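You operate a simulated robot arm through the tools that you are given. There is no shell and no other tool. Be economical: measure what you need, move in short steps, check, and stop when the job is done.

You are at the controls of a simulated robot arm. One attempt, no reset.

TASK
Slide the orange plate in, knock its peg home and swing the blue keeper over.
Fine: the mallet goes back on its rest.

The check looks at the end state, three seconds after you hand in, the way a careful person would. Anything else that was tipped, shoved, dropped, spilled or broken makes it a failure.

THE ROBOT
A 6-joint arm with a two-finger parallel gripper, fixed in place. Base frame: the origin is at the foot of the arm, x ahead of it, y to its left, z up. Lengths are in cm, angles in degrees, forces in N, time in s.
With the tool pointing down near the work surface it reaches from about 10 to 60 cm from the base axis. Its first joint turns from -66.0 to 66.0 degrees. Payload 2.9 kg.
The tool frame sits at the grasp point between the pads (the TCP): z along the fingers, y along the line on which they close. The tips reach 3 cm beyond it. The gripper opens to 11 cm. The fingers are 2 cm wide and 1 cm thick; the gripper's body (4.8 by 11.2 cm) begins 5.5 cm behind the TCP.
Orientation is told as [roll, pitch, yaw] about the base's x, y, z axes, in that order, counted from this pose: with the fingers straight down and closing along the base's y, the tool's x points along the base's -x, its y along +y and its z along -z.

THE INTERFACE
- The arm moves only by the tool move_arm. Its argument "rows" is a list of rows, each an object of numbers (a shift or turn left out is 0, a gripper value left out holds the last): "rx", "ry", "rz": the turn, a rotation vector about the tool's x, y, z in units of 60 degrees (1.0 is 60 degrees); "tx", "ty", "tz": the shift along the tool's x, y, z in units of 250 mm (1.0 is 250 mm); "fingers": the opening, from 0 (shut) to 1 (fully open). In form: [{"rx": .., "ry": .., "rz": .., "tx": .., "ty": .., "tz": .., "fingers": ..}, ...]. A call has 1 to 8 rows; each row is the pose to reach, as a shift and turn from the pose commanded when the call began, along the tool's axes at that moment. A call with a number of a shift or a turn outside -1 to 1 is refused whole. Rows are played at 5 a second. More than 5 cm and 8.6 degrees between two rows, or a gripper value outside its range, and nothing of the call is played. A pose out of reach is approached as far as the arm can. The call stops where the force on the tool passes 40 N (or 10 N more than at its start, if that is more) or the arm is blocked; 0.2 s more then pass. Each finger travels about 10.8 cm/s and halts on what it meets, pressing with about 24 N; the grip force reading is that of the motor and also rises with nothing between the fingers. The clock runs only during rows and for 0.2 s after the last one: add rows that repeat a pose to give the fingers time. It gives the time, the measured TCP pose, the force on the tool (base axes), the opening and the grip force at its end, in the units of the frame above (readings bear some noise).
- Cameras (640 x 400 px; columns grow to the right, rows downward): "scene" is fixed at [4.98, 42.33, 137.17]; the picture's right is [-0.93, -0.37, 0.00], its down [-0.25, 0.63, -0.73] and it looks along [0.27, -0.68, -0.68] (base axes); focal length 317 px, centre (320, 200). "wrist" rides on the gripper at [-3.6, 0, -5.7] in the tool frame; the picture's right is [0.00, -1.00, 0.00], its down [0.97, 0.00, -0.24] and it looks along [0.24, 0.00, 0.97] (tool axes); focal length 218 px, centre (320, 200).
- snapshot(camera): a new picture of that camera. No time passes.
- pixel_to_xyz(camera, pixels): for up to 12 pixels [column, row] of the newest picture of that camera ("zoom" is the newest enlarged one), the place [x, y, z] in the base frame of the surface seen there, good to about 0.2 cm. No time passes.
- inspect(camera, box): a new picture of the part [left, top, right, bottom] of that camera's present view, enlarged. No time passes.
- hand_in(): hands the job in; it is judged then, once.

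Work in short steps. Measure before you move; look again where a grasp or a placing could have gone wrong, and mend it. You have 80 turns and 54 pictures in all, those below and enlarged ones among them. Open the gripper and draw the arm clear of the work before you hand the job in, unless the task says otherwise; then end with one line.

The tools are called after ">>>" as a command line: name --argument value ..., lists and objects as JSON in quotes. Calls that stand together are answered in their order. move_arm: Moves the arm, as the interface text tells. Its arguments: {"type":"object","properties":{"rows":{"type":"array","items":{"type":"object","properties":{"rx":{"type":"number"},"ry":{"type":"number"},"rz":{"type":"number"},"tx":{"type":"number"},"ty":{"type":"number"},"tz":{"type":"number"},"fingers":{"type":"number"}}}}},"required":["rows"]} The other tools are called the same way: snapshot (camera) takes a picture; pixel_to_xyz (camera, pixels) gives the place of the surface under pixels of a picture; inspect (camera, box) takes an enlarged picture of a part of a camera's view; hand_in () hands the job in.

At the start:

```text
clock: 0.0
tcp_pos: [34.07, -21.47, 85.99]
ee_rot: [0.0, 0.0, 0.0]
force: [-0.5, 0.4, 0.4]
grip_width: 11.02
grip_force: 0.1
```

scene: 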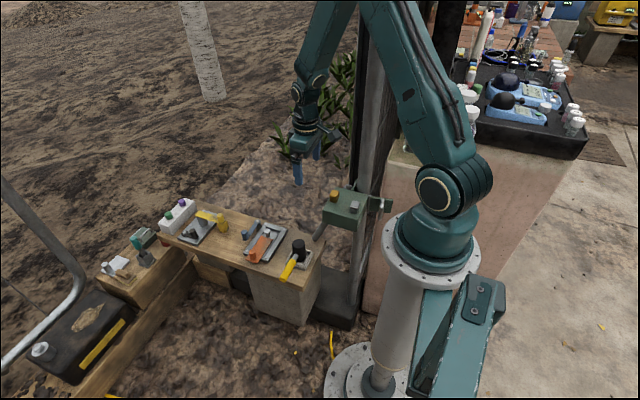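
wrist: 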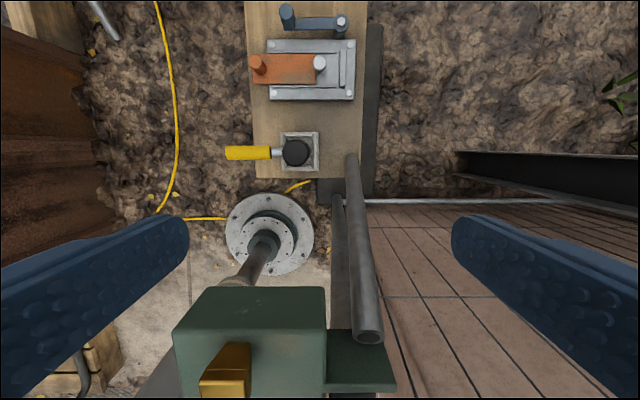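

I see the bench with the orange plate around scene (262,245), the mallet near (295,260), and the blue keeper near (250,230). I'll enlarge both views.

>>> inspect --camera "scene" --box '[150, 180, 350, 305]'

>>> inspect --camera "wrist" --box '[200, 0, 400, 125]'

```text
3.20 times, centred on (250, 242) of scene
```

zoom: 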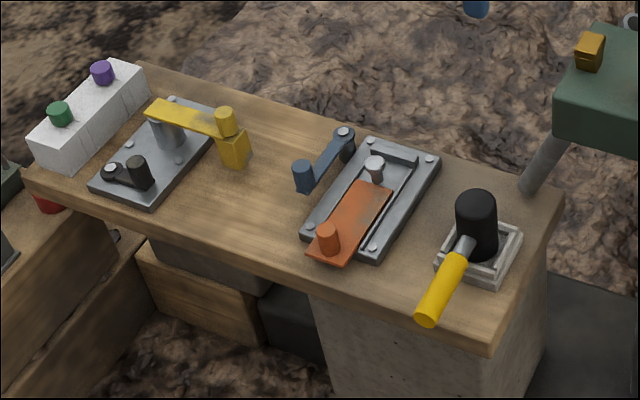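

```text
3.20 times, centred on (300, 62) of wrist
```

zoom: 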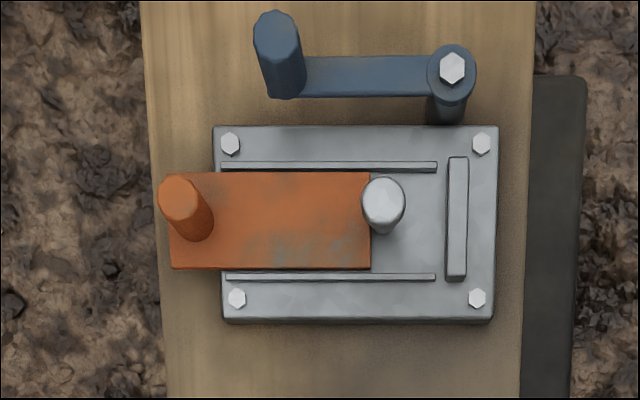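

Next I measure the fixture parts in the wrist zoom and the wrist frame.

>>> pixel_to_xyz --camera "zoom" --pixels '[[180, 190], [384, 195], [384, 226], [172, 266], [368, 180], [366, 264], [275, 35], [452, 68], [360, 75], [456, 220], [410, 250], [290, 220]]'

>>> pixel_to_xyz --camera "wrist" --pixels '[[296, 153], [228, 153], [268, 153], [279, 153], [316, 170], [255, 170], [350, 170], [283, 133], [316, 133], [310, 165]]'

>>> inspect --camera "scene" --box '[235, 210, 325, 290]'

```text
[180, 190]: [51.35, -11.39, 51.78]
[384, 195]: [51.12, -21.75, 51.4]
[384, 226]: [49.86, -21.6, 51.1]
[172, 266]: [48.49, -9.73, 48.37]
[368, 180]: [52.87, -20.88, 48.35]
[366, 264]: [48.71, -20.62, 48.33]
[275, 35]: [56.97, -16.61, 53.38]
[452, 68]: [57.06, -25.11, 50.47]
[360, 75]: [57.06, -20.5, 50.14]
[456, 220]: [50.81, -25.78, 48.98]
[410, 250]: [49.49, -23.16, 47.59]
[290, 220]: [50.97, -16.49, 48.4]
```

```text
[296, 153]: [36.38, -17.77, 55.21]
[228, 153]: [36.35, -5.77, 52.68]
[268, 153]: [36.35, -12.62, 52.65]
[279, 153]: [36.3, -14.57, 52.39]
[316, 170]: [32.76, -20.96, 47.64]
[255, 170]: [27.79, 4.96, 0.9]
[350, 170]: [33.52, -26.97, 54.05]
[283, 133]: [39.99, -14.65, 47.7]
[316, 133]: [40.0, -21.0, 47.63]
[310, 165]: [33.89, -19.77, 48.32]
```

```text
5.00 times, centred on (280, 250) of scene
```

zoom: 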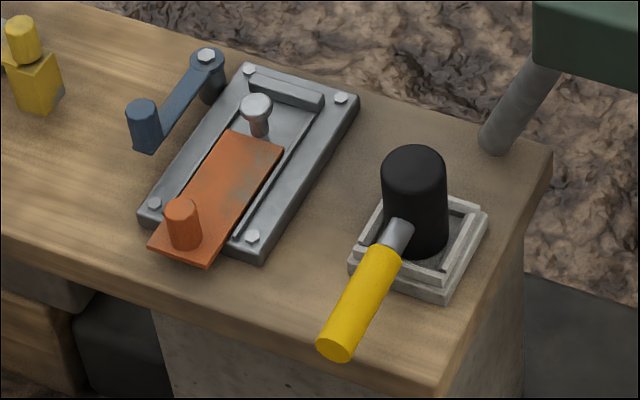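

The peg stands near y=-21.7 at the plate's leading edge, head at z≈51.4. I move in closer above the fixture to see how the peg and plate relate.

>>> move_arm --rows '[{"tx": -0.12, "tz": 0.12, "fingers": 0.5}, {"tx": -0.24, "tz": 0.24}, {"tx": -0.36, "tz": 0.36}, {"tx": -0.48, "tz": 0.48}, {"tx": -0.48, "ty": 0.1, "tz": 0.64}]'

>>> snapshot --camera "wrist"

```text
clock: 1.2
tcp_pos: [46.14, -19.17, 69.85]
ee_rot: [-0.1, -0.2, 0.0]
force: [0.1, -0.3, -0.5]
grip_width: 5.51
grip_force: 0.0
```

```text
48 pictures are left
```

wrist: 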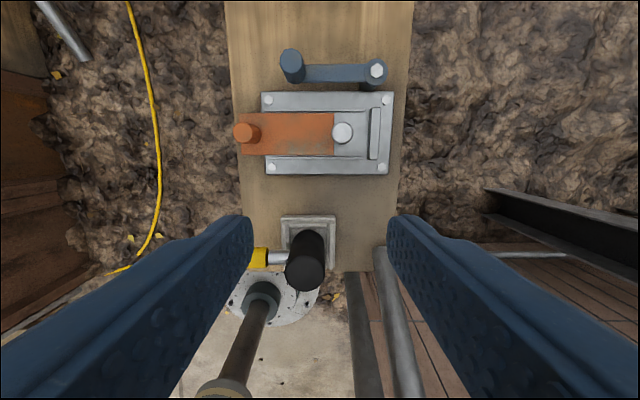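

I enlarge the fixture around the peg at (342,132).

>>> inspect --camera "wrist" --box '[225, 40, 405, 180]'

>>> inspect --camera "scene" --box '[255, 220, 295, 250]'

```text
2.86 times, centred on (315, 110) of wrist
```

zoom: 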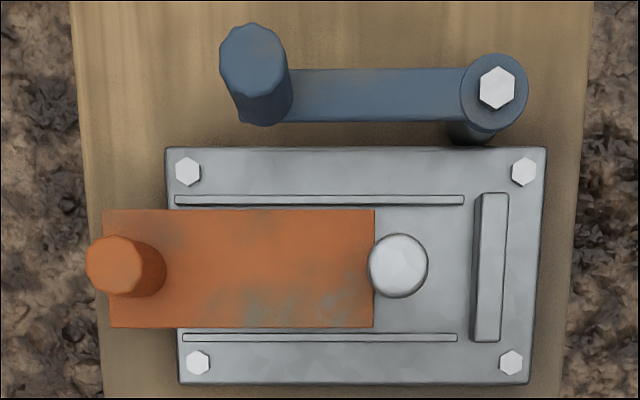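

```text
13.33 times, centred on (275, 235) of scene
```

zoom: 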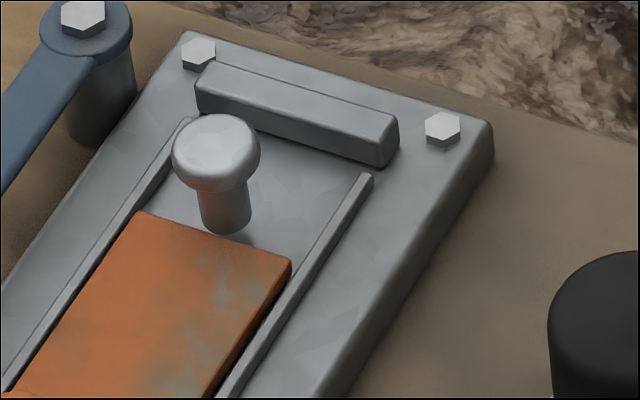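

The peg stands just in front of the plate edge (scene zoom stem base near (228,230)). I measure heights and gaps here.

>>> pixel_to_xyz --camera "zoom" --pixels '[[215, 140], [226, 215], [228, 229], [200, 230], [280, 235], [150, 215], [286, 262], [290, 110], [380, 155], [340, 200], [320, 300], [430, 180]]'

>>> pixel_to_xyz --camera "wrist" --pixels '[[342, 132], [350, 146], [374, 132], [360, 150], [380, 70], [340, 73], [290, 60], [245, 130], [385, 170], [272, 165], [242, 153], [331, 153]]'

```text
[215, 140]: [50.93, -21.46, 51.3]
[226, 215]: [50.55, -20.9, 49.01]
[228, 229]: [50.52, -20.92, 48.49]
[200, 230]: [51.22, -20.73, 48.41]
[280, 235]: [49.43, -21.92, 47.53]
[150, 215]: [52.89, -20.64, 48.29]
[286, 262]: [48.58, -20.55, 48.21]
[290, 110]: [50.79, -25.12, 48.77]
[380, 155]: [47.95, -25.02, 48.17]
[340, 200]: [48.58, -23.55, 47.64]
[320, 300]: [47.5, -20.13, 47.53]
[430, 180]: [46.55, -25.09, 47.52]
```

```text
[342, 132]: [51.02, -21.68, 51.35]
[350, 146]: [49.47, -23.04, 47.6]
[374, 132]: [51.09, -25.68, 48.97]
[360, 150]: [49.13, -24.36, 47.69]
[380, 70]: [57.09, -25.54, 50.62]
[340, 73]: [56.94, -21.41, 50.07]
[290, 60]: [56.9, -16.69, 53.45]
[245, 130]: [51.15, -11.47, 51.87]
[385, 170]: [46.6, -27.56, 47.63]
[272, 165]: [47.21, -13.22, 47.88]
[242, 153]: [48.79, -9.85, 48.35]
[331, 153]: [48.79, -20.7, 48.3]
```

The stem bottom seems to end around z≈48.4, level with the plate top; I need a sharper look at that.

>>> inspect --camera "scene" --box '[265, 227, 277, 239]'

```text
16.00 times, centred on (271, 233) of scene
```

zoom: 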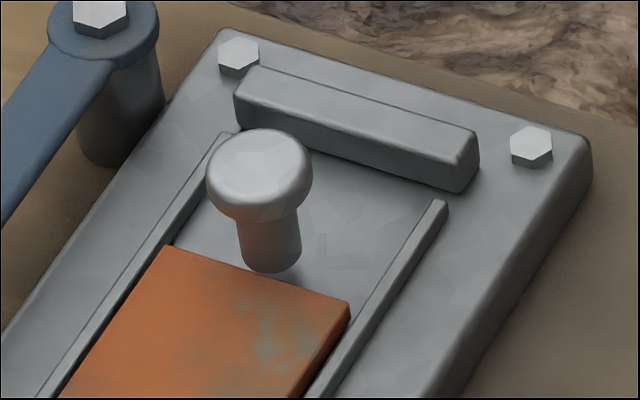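

I sample pixels at the stem's bottom edge and just below it.

>>> pixel_to_xyz --camera "zoom" --pixels '[[270, 235], [270, 255], [270, 266], [290, 262], [250, 262], [285, 274], [305, 270], [238, 258], [270, 290], [300, 240], [240, 240], [330, 270]]'

```text
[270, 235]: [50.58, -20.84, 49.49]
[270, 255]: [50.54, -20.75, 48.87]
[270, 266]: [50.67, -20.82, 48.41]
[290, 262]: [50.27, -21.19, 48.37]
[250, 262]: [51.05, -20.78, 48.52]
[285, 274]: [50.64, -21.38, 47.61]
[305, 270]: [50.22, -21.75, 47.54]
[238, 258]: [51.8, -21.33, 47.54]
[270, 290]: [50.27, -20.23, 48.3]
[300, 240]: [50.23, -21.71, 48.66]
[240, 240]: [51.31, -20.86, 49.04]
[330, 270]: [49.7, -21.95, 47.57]
```

Confirmed: the peg's underside sits at z≈48.4, so the plate slides under it toward the stop at y≈-25. I go behind the orange knob (51.0, -11.4) with closed fingers.

>>> move_arm --rows '[{"tx": -0.06, "ty": 0.15, "fingers": 0}, {"tx": -0.12, "ty": 0.3, "tz": 0.08}, {"tx": -0.19, "ty": 0.42, "tz": 0.2}, {"tx": -0.19, "ty": 0.508, "tz": 0.35}, {"tx": -0.19, "ty": 0.508, "tz": 0.5}, {"tx": -0.19, "ty": 0.508, "tz": 0.6}, {"tx": -0.19, "ty": 0.508, "tz": 0.7}]'

>>> inspect --camera "scene" --box '[225, 200, 315, 280]'

```text
clock: 2.8
tcp_pos: [50.76, -6.48, 52.45]
ee_rot: [0.0, -0.2, 0.0]
force: [-0.2, -0.4, 0.2]
grip_width: 0.0
grip_force: 24.1
```

```text
5.00 times, centred on (270, 240) of scene
```

zoom: 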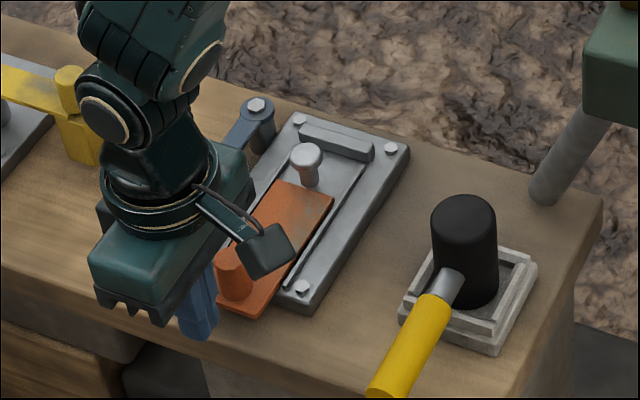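

Fingers are down behind the orange knob at y=-6.5. I push gently in -y.

>>> move_arm --rows '[{"ty": -0.06}, {"ty": -0.1}, {"ty": -0.14}, {"ty": -0.17}, {"ty": -0.2}, {"ty": -0.23}, {"ty": -0.26}]'

>>> inspect --camera "scene" --box '[225, 200, 315, 280]'

```text
clock: 4.4
tcp_pos: [50.99, -12.91, 52.46]
ee_rot: [0.0, -0.1, 0.0]
force: [-0.9, 2.6, 1.2]
grip_width: 0.01
grip_force: 24.1
```

```text
5.00 times, centred on (270, 240) of scene
```

zoom: 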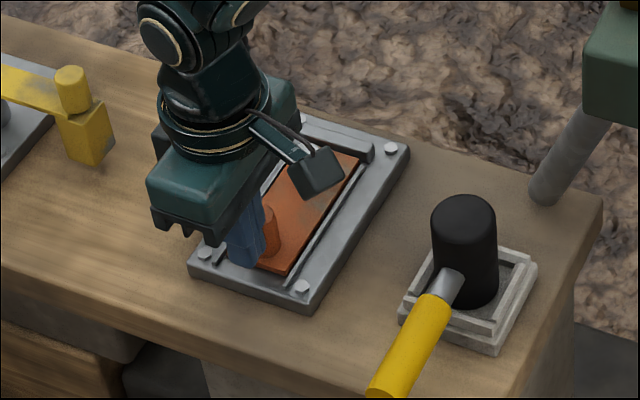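

The plate slides with ~2.6 N, nearly to the stop. I continue in small steps until force rises.

>>> move_arm --rows '[{"ty": -0.012}, {"ty": -0.024}, {"ty": -0.036}, {"ty": -0.046}, {"ty": -0.054}, {"ty": -0.06}]'

```text
clock: 5.2
tcp_pos: [50.98, -13.1, 52.37]
ee_rot: [0.8, 0.0, 0.8]
force: [-1.9, 5.7, 2.3]
grip_width: 0.0
grip_force: 24.5
stopped in row 3: the force on the tool passed its limit (the readings are from after the stop); the commanded pose is now the measured one
```

Force limit tripped at y=-13.1. I back off, lift, and look at whether the plate is seated.

>>> move_arm --rows '[{"ty": 0.06}, {"ty": 0.1, "tz": -0.1}, {"ty": 0.2, "tz": -0.25}, {"ty": 0.3, "tz": -0.4}, {"ty": 0.3, "tz": -0.5}]'

>>> inspect --camera "scene" --box '[255, 220, 291, 250]'

>>> snapshot --camera "wrist"

```text
clock: 6.4
tcp_pos: [51.03, -5.61, 65.04]
ee_rot: [0.6, 0.1, 0.7]
force: [0.7, -0.6, 0.9]
grip_width: 0.01
grip_force: 24.3
```

```text
13.33 times, centred on (273, 235) of scene
```

zoom: 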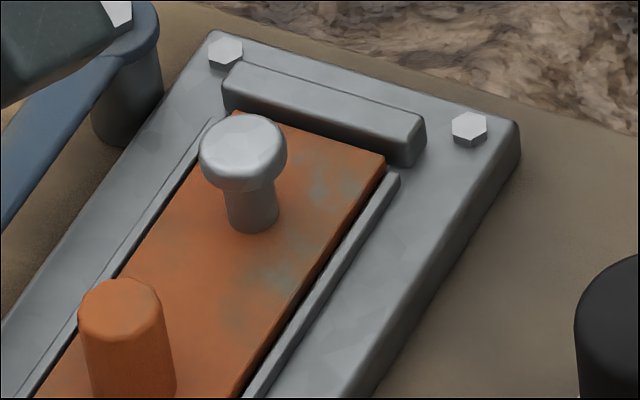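

```text
41 pictures are left
```

wrist: 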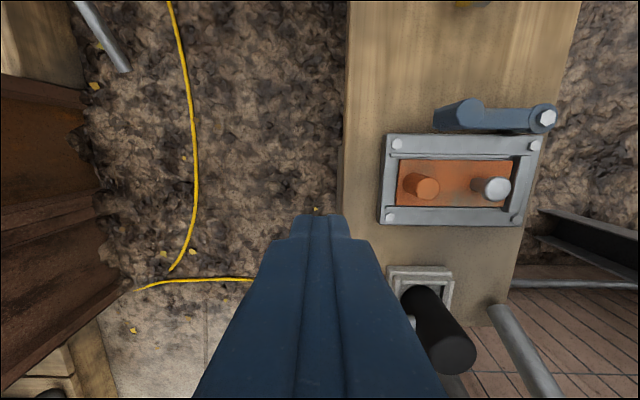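

The plate sits flush against the stop with the peg above it. Now I study the mallet and its rest.

>>> inspect --camera "scene" --box '[274, 232, 322, 284]'

>>> pixel_to_xyz --camera "wrist" --pixels '[[425, 187], [492, 187], [390, 270], [449, 270], [395, 300], [445, 300], [420, 272], [452, 349], [545, 118], [465, 112]]'

```text
7.69 times, centred on (298, 258) of scene
```

zoom: 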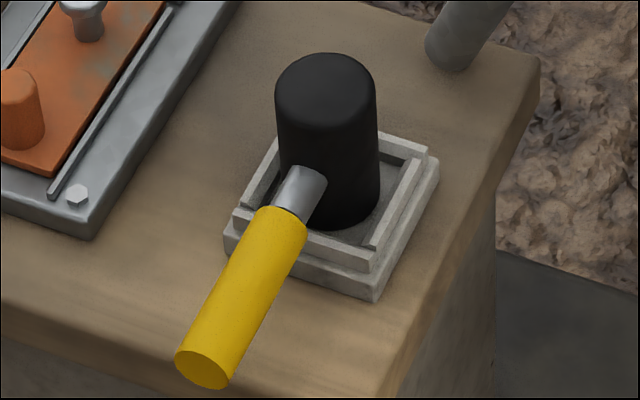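

```text
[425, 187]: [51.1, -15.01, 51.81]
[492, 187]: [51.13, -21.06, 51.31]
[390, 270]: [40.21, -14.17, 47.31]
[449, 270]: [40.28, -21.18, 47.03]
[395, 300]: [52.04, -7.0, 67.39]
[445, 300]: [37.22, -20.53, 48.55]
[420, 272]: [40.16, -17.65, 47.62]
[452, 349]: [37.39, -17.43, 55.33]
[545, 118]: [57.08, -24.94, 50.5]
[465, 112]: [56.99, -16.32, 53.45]
```

Measuring the head, handle and rest rim in this zoom.

>>> pixel_to_xyz --camera "zoom" --pixels '[[325, 85], [278, 100], [374, 100], [330, 190], [375, 190], [245, 225], [371, 265], [425, 152], [390, 205], [260, 180], [250, 290], [205, 368]]'

>>> pixel_to_xyz --camera "zoom" --pixels '[[350, 215], [400, 160], [325, 65], [325, 110], [300, 190], [300, 150], [350, 140], [340, 248], [360, 230], [270, 165], [410, 180], [180, 358]]'

```text
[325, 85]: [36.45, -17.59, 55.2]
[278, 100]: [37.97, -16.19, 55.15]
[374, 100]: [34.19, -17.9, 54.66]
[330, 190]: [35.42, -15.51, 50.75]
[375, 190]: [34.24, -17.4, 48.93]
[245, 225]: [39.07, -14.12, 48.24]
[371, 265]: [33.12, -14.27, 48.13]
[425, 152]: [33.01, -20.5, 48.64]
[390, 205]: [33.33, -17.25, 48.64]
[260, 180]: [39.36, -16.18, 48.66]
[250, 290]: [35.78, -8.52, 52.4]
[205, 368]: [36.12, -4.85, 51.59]
```

```text
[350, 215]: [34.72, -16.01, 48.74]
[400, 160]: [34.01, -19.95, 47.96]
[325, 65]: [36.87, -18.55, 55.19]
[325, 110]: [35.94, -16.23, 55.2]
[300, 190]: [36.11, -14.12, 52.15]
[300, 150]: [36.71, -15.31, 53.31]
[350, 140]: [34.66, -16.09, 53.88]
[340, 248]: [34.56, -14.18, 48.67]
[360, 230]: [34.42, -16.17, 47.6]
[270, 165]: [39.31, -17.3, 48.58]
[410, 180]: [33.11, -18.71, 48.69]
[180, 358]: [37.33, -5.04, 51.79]
```

Head: centre ≈(36.3,-17.5), Ø≈4.2, z 47.8–55.2; handle toward +y at z≈51.6; rest rim z 48.7. I check the green box and post nearby for clearance before turning the gripper there.

>>> pixel_to_xyz --camera "scene" --pixels '[[345, 200], [335, 193], [325, 215], [365, 215], [318, 237], [358, 180], [385, 205], [354, 150]]'

>>> move_arm --rows '[{"tx": 0.06, "ty": -0.08, "rz": 0.13, "rx": 0.01, "tz": -0.04}, {"tx": 0.15, "ty": -0.16, "rz": 0.26, "rx": 0.01, "tz": -0.08}, {"tx": 0.25, "ty": -0.24, "rz": 0.39, "rx": 0.01, "tz": -0.1}, {"tx": 0.36, "ty": -0.32, "rz": 0.52, "rx": 0.01, "tz": -0.1}, {"tx": 0.47, "ty": -0.4, "rz": 0.65, "rx": 0.01, "tz": -0.1}, {"tx": 0.588, "ty": -0.476, "rz": 0.78, "rx": 0.01, "tz": -0.1}]'

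```text
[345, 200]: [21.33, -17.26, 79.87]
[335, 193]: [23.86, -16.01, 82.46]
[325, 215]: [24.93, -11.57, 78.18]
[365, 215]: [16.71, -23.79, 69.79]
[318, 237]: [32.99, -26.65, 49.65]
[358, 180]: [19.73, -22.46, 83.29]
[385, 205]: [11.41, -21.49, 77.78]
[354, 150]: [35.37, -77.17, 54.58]
```

```text
clock: 7.8
tcp_pos: [36.36, -17.8, 67.27]
ee_rot: [-0.1, 0.4, -46.1]
force: [-0.1, 0.1, 0.5]
grip_width: 0.0
grip_force: 24.0
```

Box occupies x<25, z 70–82. I look at the arm's clearance there before lowering.

>>> snapshot --camera "scene"

>>> snapshot --camera "wrist"

```text
39 pictures are left
```

scene: 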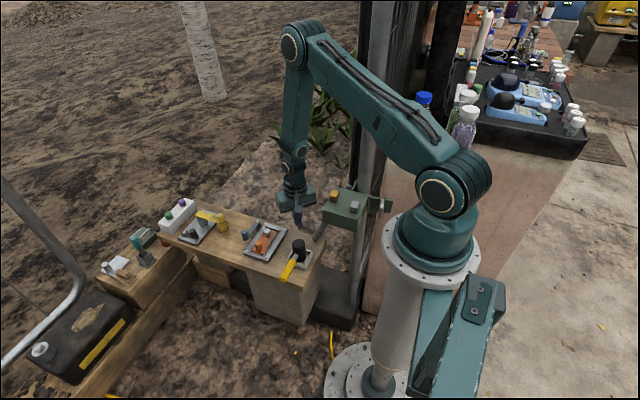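

```text
38 pictures are left
```

wrist: 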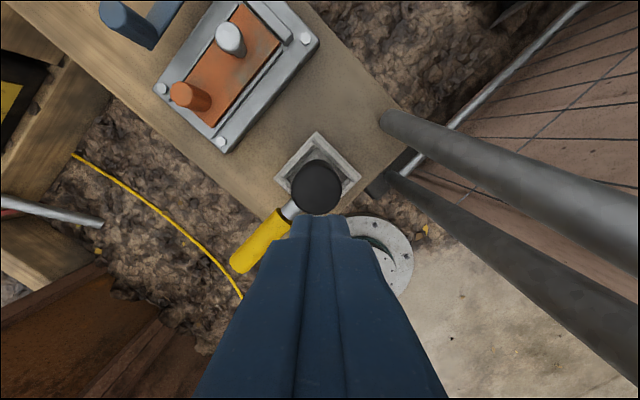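

Arm is clear. I finish the turn to -90°, opening to ~6.8 cm, staying high.

>>> move_arm --rows '[{"rz": 0.13, "fingers": 0.62}, {"rz": 0.26}, {"rz": 0.39}, {"rz": 0.52}, {"rz": 0.65}, {"rz": 0.732, "ry": 0.005}, {"rz": 0.732, "ry": 0.005}]'

>>> snapshot --camera "wrist"

```text
clock: 9.4
tcp_pos: [36.38, -17.95, 67.34]
ee_rot: [-0.4, 0.5, -90.2]
force: [-0.4, -0.8, -0.3]
grip_width: 6.8
grip_force: 0.0
```

```text
37 pictures are left
```

wrist: 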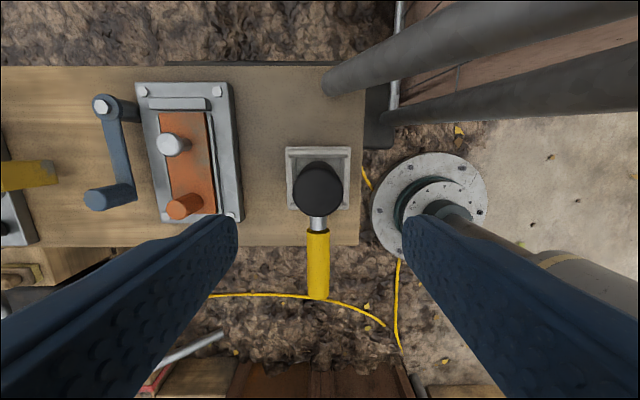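

Gripper is at -90°. I measure the head's top outline to centre precisely.

>>> pixel_to_xyz --camera "wrist" --pixels '[[297, 192], [339, 192], [318, 192], [318, 172], [318, 212], [318, 260], [311, 260], [326, 260], [170, 144], [188, 206]]'

```text
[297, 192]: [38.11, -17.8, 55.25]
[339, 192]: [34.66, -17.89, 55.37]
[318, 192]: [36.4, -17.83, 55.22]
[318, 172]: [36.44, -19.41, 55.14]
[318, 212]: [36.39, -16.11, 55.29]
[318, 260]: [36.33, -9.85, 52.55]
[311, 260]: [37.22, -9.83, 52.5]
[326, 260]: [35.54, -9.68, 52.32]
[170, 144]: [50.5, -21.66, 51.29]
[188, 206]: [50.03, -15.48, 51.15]
```

Centre ≈(36.4,-17.75); fingers clear both sides. I descend to z≈52.5 (tips 49.5, above the rim).

>>> move_arm --rows '[{"tx": 0.004, "tz": 0.15}, {"tx": 0.006, "tz": 0.3}, {"tx": 0.008, "tz": 0.42}, {"tx": 0.008, "tz": 0.52}, {"tx": 0.008, "tz": 0.57}, {"tx": 0.008, "tz": 0.594}, {"tx": 0.008, "tz": 0.594}]'

>>> inspect --camera "scene" --box '[260, 215, 340, 285]'

```text
clock: 11.0
tcp_pos: [36.35, -17.59, 52.48]
ee_rot: [-0.4, 0.5, -90.1]
force: [0.3, 0.3, 0.2]
grip_width: 6.81
grip_force: 0.1
```

```text
5.71 times, centred on (300, 250) of scene
```

zoom: 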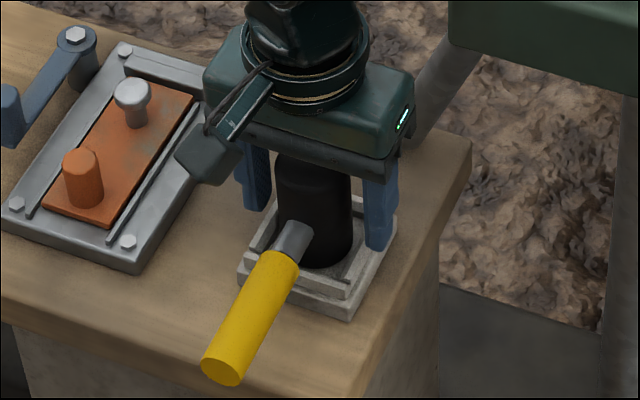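

Fingers straddle the head cleanly. I close and lift a little.

>>> move_arm --rows '[{"fingers": 0.4}, {"fingers": 0.2}, {"fingers": 0.2}, {"fingers": 0.2}]'

>>> move_arm --rows '[{"tz": -0.02}, {"tz": -0.05}, {"tz": -0.1}, {"tz": -0.18}, {"tz": -0.26}, {"tz": -0.36}]'

>>> inspect --camera "scene" --box '[240, 185, 340, 285]'

```text
clock: 12.0
tcp_pos: [36.39, -17.5, 52.61]
ee_rot: [-0.4, 0.5, -90.0]
force: [5.2, -0.9, 1.9]
grip_width: 4.38
grip_force: 24.4
```

```text
clock: 13.4
tcp_pos: [36.38, -17.57, 61.65]
ee_rot: [-0.4, 0.5, -90.0]
force: [0.1, 1.5, -4.0]
grip_width: 4.35
grip_force: 23.9
```

```text
4.00 times, centred on (290, 235) of scene
```

zoom: 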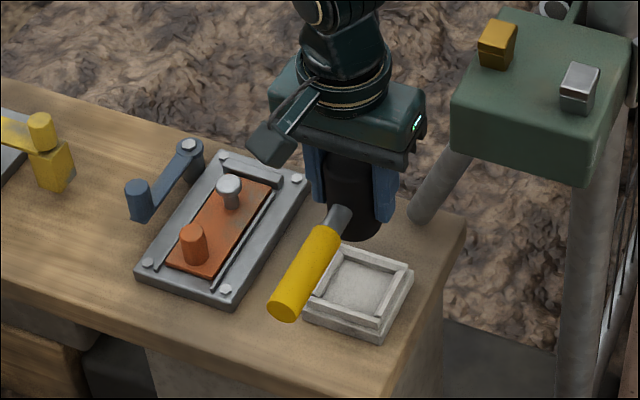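

Mallet is held (≈0.4 kg). I carry it over the peg (51.0,-21.55), turning the handle toward -x so it clears the orange knob.

>>> move_arm --rows '[{"tx": -0.02, "ty": 0.07, "rz": -0.12}, {"tx": -0.04, "ty": 0.17, "rz": -0.24}, {"tx": -0.07, "ty": 0.28, "rz": -0.36}, {"tx": -0.1, "ty": 0.39, "rz": -0.48}, {"tx": -0.13, "ty": 0.5, "rz": -0.6}, {"tx": -0.15, "ty": 0.56, "rz": -0.7}, {"tx": -0.158, "ty": 0.584, "rz": -0.78}]'

>>> move_arm --rows '[{"rz": -0.12}, {"rz": -0.24}, {"rz": -0.36}, {"rz": -0.48}, {"rz": -0.6}, {"rz": -0.72}, {"rz": -0.72}]'

>>> inspect --camera "scene" --box '[220, 185, 320, 285]'

```text
clock: 15.0
tcp_pos: [50.82, -21.31, 61.42]
ee_rot: [0.1, 0.7, -43.1]
force: [-1.3, 0.2, -4.6]
grip_width: 4.38
grip_force: 23.6
```

```text
clock: 16.6
tcp_pos: [50.81, -21.48, 61.26]
ee_rot: [0.6, 0.4, 0.1]
force: [0.3, 1.0, -4.6]
grip_width: 4.37
grip_force: 24.1
```

```text
4.00 times, centred on (270, 235) of scene
```

zoom: 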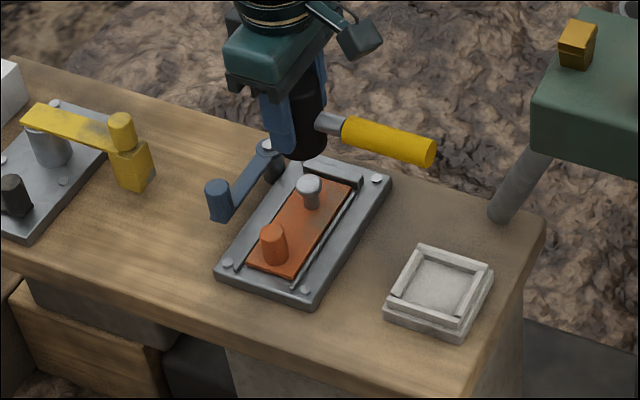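

Head is over the peg; contact expected at TCP z≈56.1. First knock: a quick stroke down to about z 55.0.

>>> move_arm --rows '[{"tx": -0.004, "tz": 0.09}, {"tx": -0.004, "tz": 0.25}, {"tx": -0.004, "tz": 0.25}]'

>>> inspect --camera "scene" --box '[240, 205, 300, 255]'

```text
clock: 17.4
tcp_pos: [50.95, -21.25, 55.27]
ee_rot: [0.3, 0.0, 0.0]
force: [0.0, 2.7, 23.4]
grip_width: 4.37
grip_force: 23.5
```

```text
8.00 times, centred on (270, 230) of scene
```

zoom: 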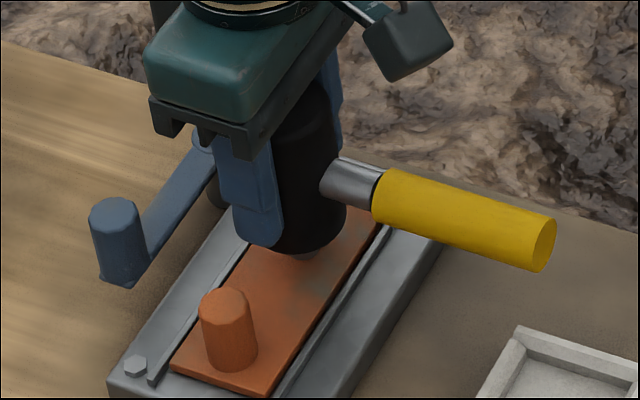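

The stroke ended at z=55.27 with 23 N. I lift and check the peg's height and the mallet in the grip.

>>> move_arm --rows '[{"tz": -0.1}, {"tz": -0.24}, {"tz": -0.24}]'

>>> inspect --camera "scene" --box '[250, 205, 300, 250]'

```text
clock: 18.2
tcp_pos: [50.6, -21.27, 60.74]
ee_rot: [0.5, 0.4, 0.0]
force: [-0.6, 0.1, -3.9]
grip_width: 4.38
grip_force: 24.4
```

```text
8.89 times, centred on (275, 228) of scene
```

zoom: 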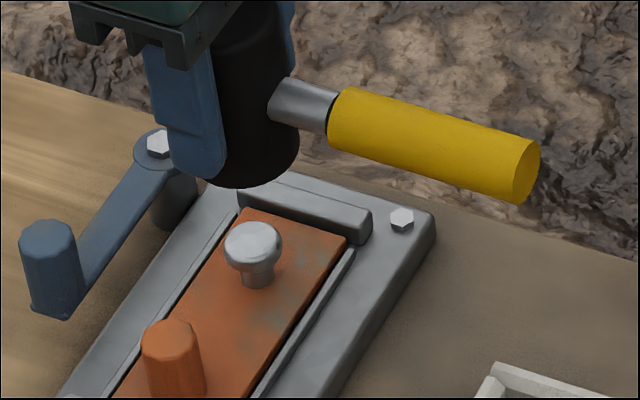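

The peg has gone partly down through the plate. I measure its top and the mallet face.

>>> pixel_to_xyz --camera "zoom" --pixels '[[252, 240], [252, 268], [256, 284], [256, 300], [255, 180], [170, 345], [290, 215], [220, 300]]'

```text
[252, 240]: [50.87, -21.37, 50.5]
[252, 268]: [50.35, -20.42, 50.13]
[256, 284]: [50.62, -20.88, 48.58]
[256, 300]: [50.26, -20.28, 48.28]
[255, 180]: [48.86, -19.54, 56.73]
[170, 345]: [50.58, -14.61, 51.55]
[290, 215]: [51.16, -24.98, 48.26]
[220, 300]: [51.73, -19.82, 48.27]
```

Peg top dropped 51.4 → 50.5. Second knock, aimed deeper.

>>> move_arm --rows '[{"tx": -0.01, "tz": 0.08}, {"tx": -0.01, "tz": 0.27}, {"tx": -0.01, "tz": 0.27}]'

>>> move_arm --rows '[{"tz": -0.1}, {"tz": -0.24}, {"tz": -0.24}]'

>>> inspect --camera "scene" --box '[250, 205, 300, 250]'

```text
clock: 19.0
tcp_pos: [51.32, -21.27, 54.32]
ee_rot: [0.4, 0.1, 0.0]
force: [-3.4, 0.9, 23.1]
grip_width: 4.37
grip_force: 23.8
```

```text
clock: 19.8
tcp_pos: [51.28, -21.55, 60.06]
ee_rot: [0.5, 0.3, 0.0]
force: [-1.2, 0.3, -2.9]
grip_width: 4.37
grip_force: 23.8
```

```text
8.89 times, centred on (275, 228) of scene
```

zoom: 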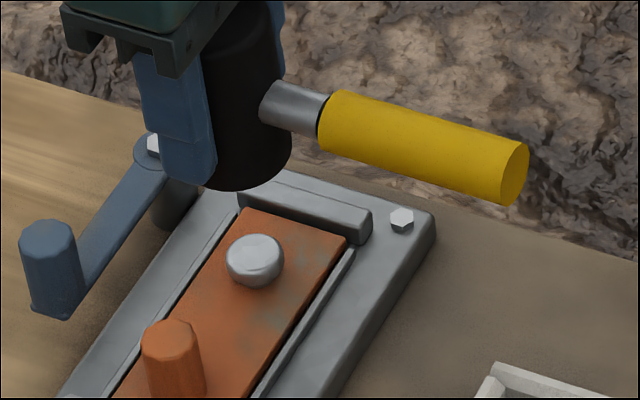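

Nearly home. I measure the head and zoom in for a gap under it.

>>> pixel_to_xyz --camera "zoom" --pixels '[[255, 252], [250, 275], [254, 290]]'

>>> inspect --camera "scene" --box '[264, 228, 276, 240]'

```text
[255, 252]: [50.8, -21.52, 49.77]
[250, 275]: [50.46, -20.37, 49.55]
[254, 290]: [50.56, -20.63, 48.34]
```

```text
16.00 times, centred on (270, 234) of scene
```

zoom: 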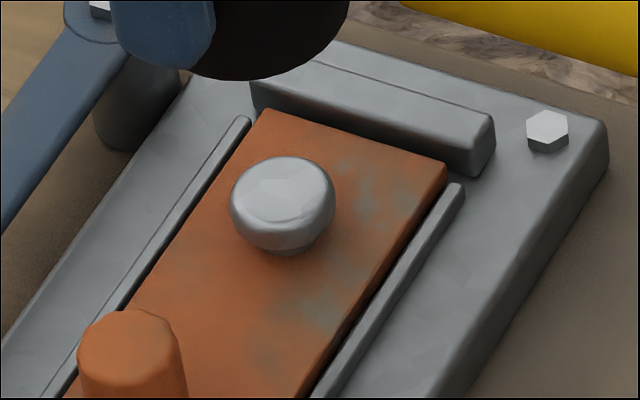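

A small gap with stem still shows below the head (zoom (290,250)). Third knock, shifting x back slightly.

>>> move_arm --rows '[{"tx": 0.018, "tz": 0.08}, {"tx": 0.018, "tz": 0.275}, {"tx": 0.018, "tz": 0.275}]'

>>> move_arm --rows '[{"tz": -0.1}, {"tz": -0.24}, {"tz": -0.24}]'

>>> inspect --camera "scene" --box '[264, 228, 276, 240]'

```text
clock: 20.6
tcp_pos: [50.88, -21.45, 53.5]
ee_rot: [0.4, 0.4, 0.1]
force: [-13.2, 4.8, 30.8]
grip_width: 4.37
grip_force: 24.5
```

```text
clock: 21.4
tcp_pos: [50.84, -21.57, 59.2]
ee_rot: [0.6, 0.4, 0.1]
force: [-0.2, -0.8, -3.3]
grip_width: 4.37
grip_force: 23.9
```

```text
16.00 times, centred on (270, 234) of scene
```

zoom: 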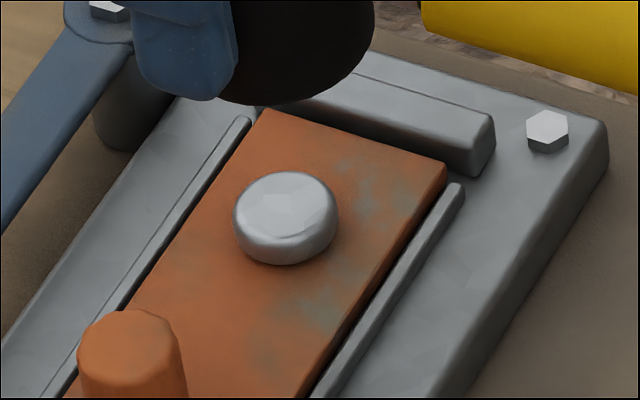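

The head now looks seated. I measure it and give one confirming knock.

>>> pixel_to_xyz --camera "zoom" --pixels '[[285, 200], [285, 250], [285, 275]]'

>>> move_arm --rows '[{"tz": 0.08}, {"tz": 0.25}, {"tz": 0.25}]'

>>> move_arm --rows '[{"tz": -0.1}, {"tz": -0.24}, {"tz": -0.36}, {"tz": -0.36}]'

>>> inspect --camera "scene" --box '[264, 228, 276, 240]'

```text
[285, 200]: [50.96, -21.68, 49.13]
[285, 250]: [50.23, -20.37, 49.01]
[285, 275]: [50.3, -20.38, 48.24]
```

```text
clock: 22.2
tcp_pos: [50.74, -21.53, 53.34]
ee_rot: [0.5, 0.4, 0.0]
force: [-14.7, 9.1, 29.9]
grip_width: 4.41
grip_force: 24.2
```

```text
clock: 23.2
tcp_pos: [50.75, -21.41, 62.12]
ee_rot: [0.5, 0.4, 0.0]
force: [0.2, 0.2, -4.2]
grip_width: 4.36
grip_force: 23.9
```

```text
16.00 times, centred on (270, 234) of scene
```

zoom: 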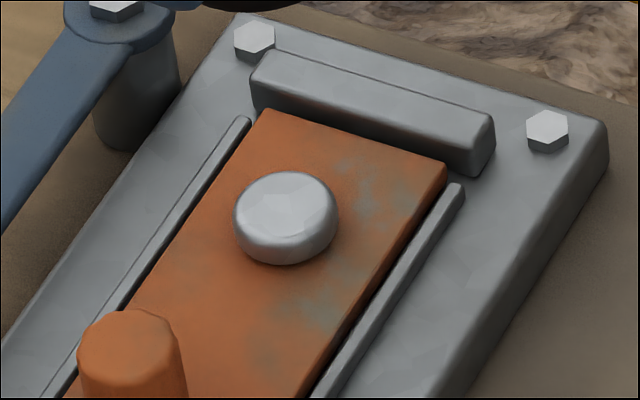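

Peg is home (top z≈49.1, unchanged). I carry the mallet back above its rest, turning back to -90°.

>>> move_arm --rows '[{"tx": 0.06, "ty": 0.02, "rz": 0.12}, {"tx": 0.15, "ty": 0.04, "rz": 0.24}, {"tx": 0.26, "ty": 0.07, "rz": 0.36}, {"tx": 0.37, "ty": 0.1, "rz": 0.48}, {"tx": 0.48, "ty": 0.13, "rz": 0.6}, {"tx": 0.54, "ty": 0.145, "rz": 0.7}, {"tx": 0.575, "ty": 0.154, "rz": 0.78}]'

>>> move_arm --rows '[{"rz": 0.12}, {"rz": 0.24}, {"rz": 0.36}, {"rz": 0.48}, {"rz": 0.6}, {"rz": 0.72}, {"rz": 0.72}]'

>>> inspect --camera "scene" --box '[260, 205, 340, 285]'

>>> snapshot --camera "wrist"

```text
clock: 24.8
tcp_pos: [36.44, -17.59, 62.33]
ee_rot: [0.2, 0.5, -46.9]
force: [-0.2, 0.1, -3.9]
grip_width: 4.37
grip_force: 23.9
```

```text
clock: 26.4
tcp_pos: [36.48, -17.82, 62.27]
ee_rot: [-0.3, 0.4, -90.1]
force: [0.7, 0.8, -5.2]
grip_width: 4.34
grip_force: 24.0
```

```text
5.00 times, centred on (300, 245) of scene
```

zoom: 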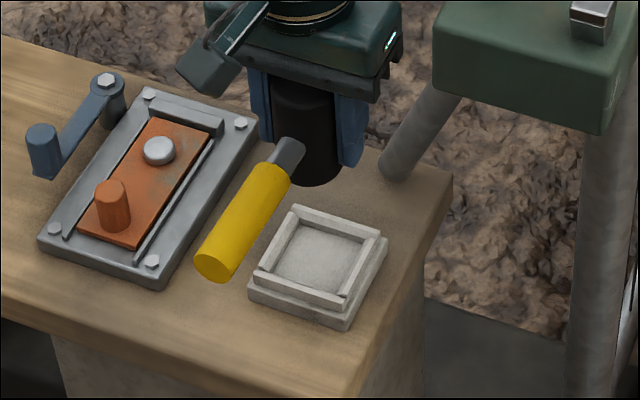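

```text
26 pictures are left
```

wrist: 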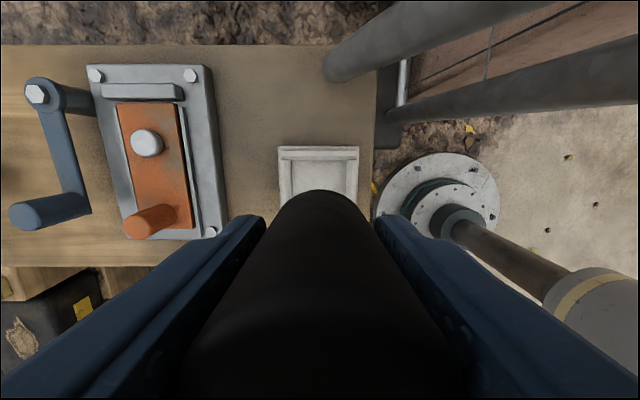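

I measure the rest's inner pocket and the hanging head in the scene zoom.

>>> pixel_to_xyz --camera "zoom" --pixels '[[313, 255], [290, 208], [383, 240], [258, 280], [342, 305], [275, 240], [340, 226], [298, 290], [365, 270], [313, 180], [215, 270], [272, 150]]'

>>> pixel_to_xyz --camera "wrist" --pixels '[[280, 152], [357, 152], [284, 180], [354, 180], [320, 152], [320, 175], [291, 170], [346, 170]]'

```text
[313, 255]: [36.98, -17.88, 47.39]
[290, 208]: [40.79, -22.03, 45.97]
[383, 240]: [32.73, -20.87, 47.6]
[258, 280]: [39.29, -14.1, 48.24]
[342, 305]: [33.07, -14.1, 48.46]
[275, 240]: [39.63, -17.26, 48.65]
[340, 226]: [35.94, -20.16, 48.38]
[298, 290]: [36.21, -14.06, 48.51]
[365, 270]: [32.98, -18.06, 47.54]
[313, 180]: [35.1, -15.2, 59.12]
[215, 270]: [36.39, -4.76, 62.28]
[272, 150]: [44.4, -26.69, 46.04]
```

```text
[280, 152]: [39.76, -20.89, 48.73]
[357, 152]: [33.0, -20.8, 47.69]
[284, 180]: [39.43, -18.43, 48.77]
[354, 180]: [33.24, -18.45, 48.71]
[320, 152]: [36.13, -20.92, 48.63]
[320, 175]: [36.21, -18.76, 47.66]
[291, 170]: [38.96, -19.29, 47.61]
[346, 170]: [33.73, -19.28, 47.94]
```

Head is aligned over the pocket (inner x 33.6–39, y -20.6…-14.4). I lower to just above contact.

>>> move_arm --rows '[{"tx": 0.005, "ty": -0.004, "tz": 0.12}, {"tx": 0.008, "ty": -0.004, "tz": 0.24}, {"tx": 0.008, "ty": -0.004, "tz": 0.33}, {"tx": 0.008, "ty": -0.004, "tz": 0.37}, {"tx": 0.008, "ty": -0.004, "tz": 0.385}, {"tx": 0.008, "ty": -0.004, "tz": 0.385}]'

>>> inspect --camera "scene" --box '[274, 232, 322, 284]'

```text
clock: 27.8
tcp_pos: [36.26, -17.55, 52.66]
ee_rot: [-0.5, 0.6, -90.1]
force: [0.4, 0.2, -4.5]
grip_width: 4.38
grip_force: 24.1
```

```text
7.69 times, centred on (298, 258) of scene
```

zoom: 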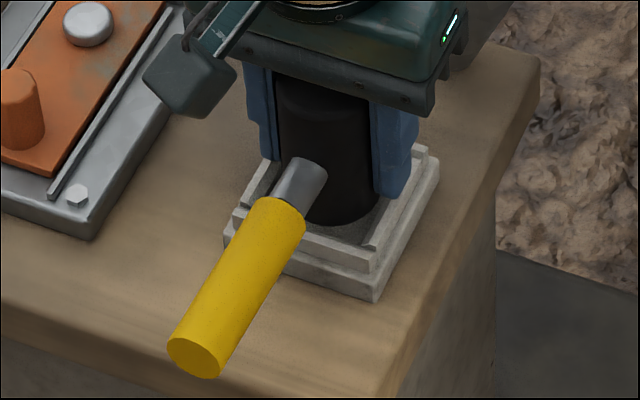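

Head is inside the rim, slightly above the floor. I lower slowly in 1–2 mm steps.

>>> move_arm --rows '[{"tz": 0.006}, {"tz": 0.012}, {"tz": 0.018}, {"tz": 0.023}, {"tz": 0.023}]'

```text
clock: 29.0
tcp_pos: [36.27, -17.54, 52.21]
ee_rot: [-0.2, 0.1, -90.1]
force: [-6.0, -16.7, 28.4]
grip_width: 4.37
grip_force: 24.3
```

Contact (28 N up). I ease back a millimetre and open the fingers slightly to let it settle.

>>> move_arm --rows '[{"tz": -0.006}, {"tz": -0.006, "fingers": 0.43}, {"tz": -0.006, "fingers": 0.5}, {"tz": -0.006, "fingers": 0.6}, {"tz": -0.006, "fingers": 0.6}]'

>>> inspect --camera "scene" --box '[274, 232, 322, 284]'

```text
clock: 30.2
tcp_pos: [36.24, -17.24, 52.36]
ee_rot: [-0.4, 0.5, -90.0]
force: [-0.4, -0.3, 0.7]
grip_width: 6.6
grip_force: 0.1
```

```text
7.69 times, centred on (298, 258) of scene
```

zoom: 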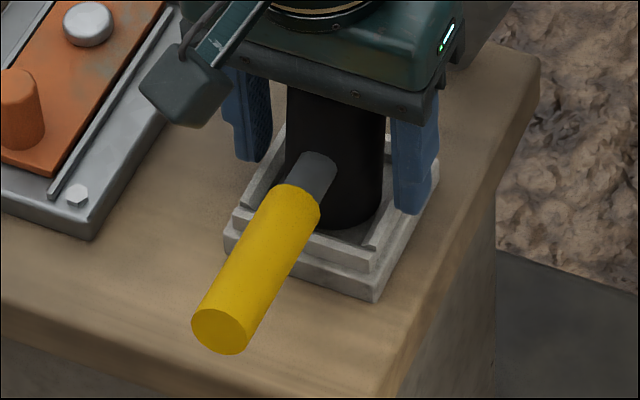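

The handle end sits differently (220,333 vs 205,368 originally). I measure the pose.

>>> pixel_to_xyz --camera "zoom" --pixels '[[220, 333], [255, 265], [300, 205], [345, 215], [345, 130], [300, 120], [315, 165], [378, 200], [345, 222], [285, 210], [371, 265], [350, 100]]'

>>> snapshot --camera "wrist"

```text
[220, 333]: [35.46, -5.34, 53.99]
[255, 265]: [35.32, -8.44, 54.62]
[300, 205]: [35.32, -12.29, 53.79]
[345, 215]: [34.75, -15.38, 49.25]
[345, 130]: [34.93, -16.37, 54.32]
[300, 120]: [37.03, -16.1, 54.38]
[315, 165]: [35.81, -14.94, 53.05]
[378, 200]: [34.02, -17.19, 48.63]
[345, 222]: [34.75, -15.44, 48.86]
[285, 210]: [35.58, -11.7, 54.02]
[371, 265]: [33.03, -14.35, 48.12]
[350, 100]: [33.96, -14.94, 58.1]
```

```text
23 pictures are left
```

wrist: 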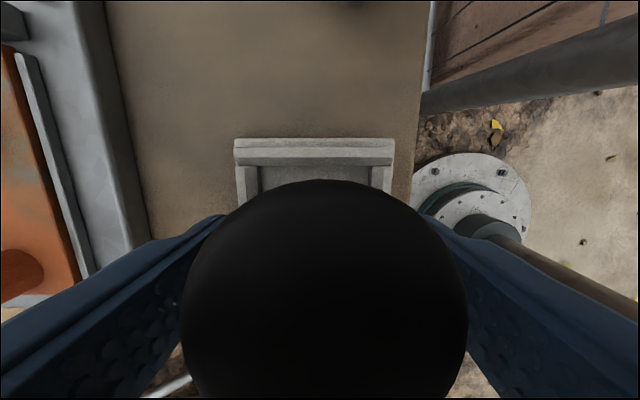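

The mallet is tilted ~11° (handle end z≈54 vs 51.6): its front edge is on the +y rim. I regrip, centred on the head, and lift it clear.

>>> move_arm --rows '[{"tx": -0.02}, {"tx": -0.02, "fingers": 0.45}, {"tx": -0.02, "fingers": 0.2}, {"tx": -0.02, "fingers": 0.2}, {"tx": -0.02, "fingers": 0.2}]'

>>> move_arm --rows '[{"tz": -0.03}, {"tz": -0.08}, {"tz": -0.12, "rz": 0.05}, {"tz": -0.12, "rz": 0.05}]'

>>> inspect --camera "scene" --box '[274, 228, 322, 280]'

```text
clock: 31.4
tcp_pos: [36.3, -17.78, 52.46]
ee_rot: [-0.3, 0.5, -90.0]
force: [0.4, -0.2, 2.2]
grip_width: 4.36
grip_force: 24.2
```

```text
clock: 32.4
tcp_pos: [36.39, -18.04, 55.32]
ee_rot: [-0.4, 0.5, -93.0]
force: [-0.4, 0.0, -3.7]
grip_width: 4.35
grip_force: 24.0
```

```text
7.69 times, centred on (298, 254) of scene
```

zoom: 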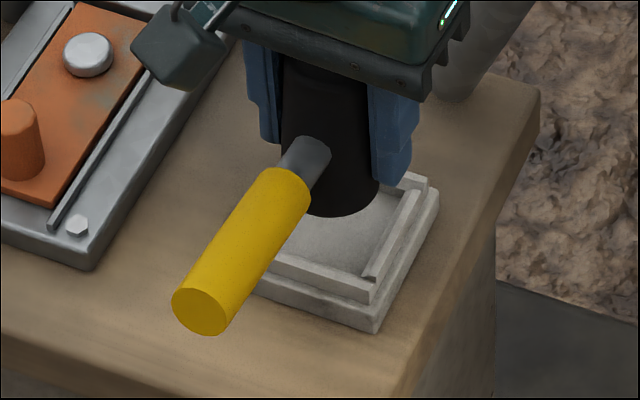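

Lifted. I measure the tilt, head bottom and rim inner edges.

>>> pixel_to_xyz --camera "zoom" --pixels '[[200, 312], [245, 240], [340, 120], [340, 208], [375, 190], [320, 208], [320, 278], [320, 268], [320, 262], [390, 235], [382, 238], [340, 150]]'

```text
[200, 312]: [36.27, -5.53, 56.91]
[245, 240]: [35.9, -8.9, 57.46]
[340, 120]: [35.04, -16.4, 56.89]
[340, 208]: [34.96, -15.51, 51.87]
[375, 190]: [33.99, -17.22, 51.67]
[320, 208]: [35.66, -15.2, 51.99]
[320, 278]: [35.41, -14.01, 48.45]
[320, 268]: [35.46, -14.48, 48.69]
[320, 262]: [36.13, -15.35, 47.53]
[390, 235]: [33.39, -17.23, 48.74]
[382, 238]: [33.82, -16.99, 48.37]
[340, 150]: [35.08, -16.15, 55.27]
```

The head leans ~11° in the grip. I tilt the gripper -11° about base x to level it, shifting to put the head's bottom centre at y≈-17.5, still raised.

>>> move_arm --rows '[{"ry": -0.09, "tx": 0.008}, {"ry": -0.183, "tx": 0.017}, {"ry": -0.183, "tx": 0.017}]'

>>> inspect --camera "scene" --box '[274, 228, 322, 280]'

```text
clock: 33.2
tcp_pos: [36.21, -17.69, 55.27]
ee_rot: [-0.4, -10.6, -92.9]
force: [0.4, -0.6, -3.9]
grip_width: 4.37
grip_force: 24.2
```

```text
7.69 times, centred on (298, 254) of scene
```

zoom: 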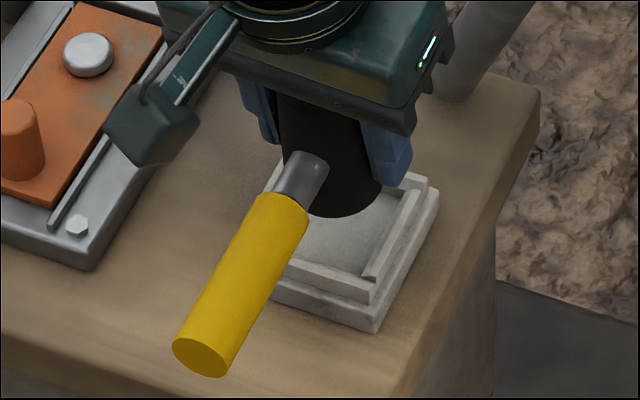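

Levelled by eye; I verify.

>>> pixel_to_xyz --camera "zoom" --pixels '[[200, 358], [245, 275], [275, 215], [340, 140], [340, 208], [320, 208], [300, 205], [380, 190], [355, 212]]'

```text
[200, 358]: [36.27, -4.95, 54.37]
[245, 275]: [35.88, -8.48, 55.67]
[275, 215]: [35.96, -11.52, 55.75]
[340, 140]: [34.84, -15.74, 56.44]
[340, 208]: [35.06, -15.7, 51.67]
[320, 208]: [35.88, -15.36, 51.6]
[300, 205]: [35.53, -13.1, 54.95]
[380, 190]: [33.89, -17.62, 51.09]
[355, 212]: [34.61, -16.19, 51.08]
```

Level and centred (bottom centre y≈-17.54). I lower straight down to just above contact.

>>> move_arm --rows '[{"tz": 0.039, "tx": 0.0074}, {"tz": 0.079, "tx": 0.0147}, {"tz": 0.106, "tx": 0.0199}, {"tz": 0.116, "tx": 0.0217}, {"tz": 0.116, "tx": 0.0217}]'

>>> inspect --camera "scene" --box '[274, 232, 322, 284]'

```text
clock: 34.4
tcp_pos: [36.19, -17.42, 52.46]
ee_rot: [-0.5, -10.5, -92.9]
force: [0.2, 0.0, -4.4]
grip_width: 4.36
grip_force: 24.1
```

```text
7.69 times, centred on (298, 258) of scene
```

zoom: 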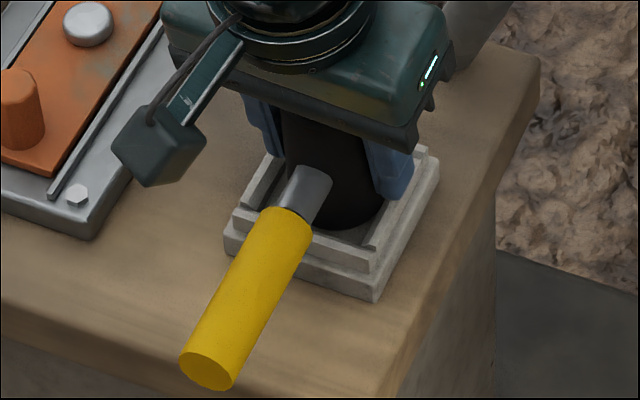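

Handle end is at (208,370), almost exactly the original (205,368). I ease down 2 mm with a slight -y correction and check force.

>>> move_arm --rows '[{"tz": 0.005, "tx": -0.003, "ty": 0.003}, {"tz": 0.01, "tx": -0.004, "ty": 0.004}, {"tz": 0.01, "tx": -0.004, "ty": 0.004}]'

```text
clock: 35.2
tcp_pos: [36.45, -17.6, 52.34]
ee_rot: [-0.5, -10.4, -92.9]
force: [0.0, -0.9, -4.0]
grip_width: 4.35
grip_force: 24.0
```

No contact yet, so at most a few mm above the floor. Two more small steps while watching force.

>>> move_arm --rows '[{"tz": 0.004, "tx": 0.0008}, {"tz": 0.008, "tx": 0.0015}, {"tz": 0.008, "tx": 0.0015}]'

```text
clock: 36.0
tcp_pos: [36.44, -17.65, 52.08]
ee_rot: [-0.5, -10.6, -92.8]
force: [-4.9, 3.3, 24.5]
grip_width: 4.4
grip_force: 24.0
```

Contact at z≈52.08, matching the floor. Ease up ~1 mm and open.

>>> move_arm --rows '[{"tz": -0.004, "tx": -0.0008}, {"tz": -0.004, "tx": -0.0008, "fingers": 0.43}, {"tz": -0.004, "tx": -0.0008, "fingers": 0.5}, {"tz": -0.004, "tx": -0.0008, "fingers": 0.6}, {"tz": -0.004, "tx": -0.0008, "fingers": 0.6}]'

>>> inspect --camera "scene" --box '[274, 232, 322, 284]'

```text
clock: 37.2
tcp_pos: [36.34, -17.58, 51.93]
ee_rot: [-0.4, -10.5, -92.9]
force: [-0.1, -0.3, -0.2]
grip_width: 6.62
grip_force: 0.1
```

```text
7.69 times, centred on (298, 258) of scene
```

zoom: 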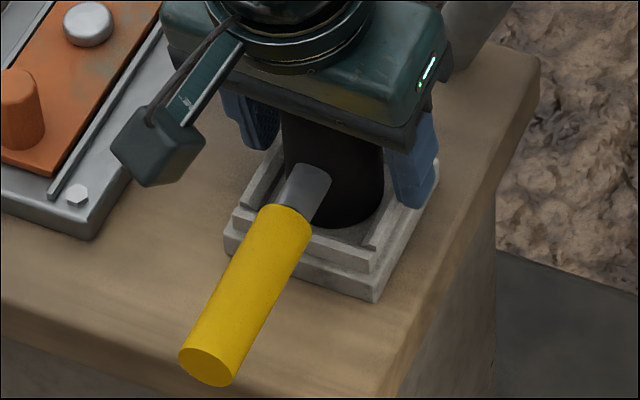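

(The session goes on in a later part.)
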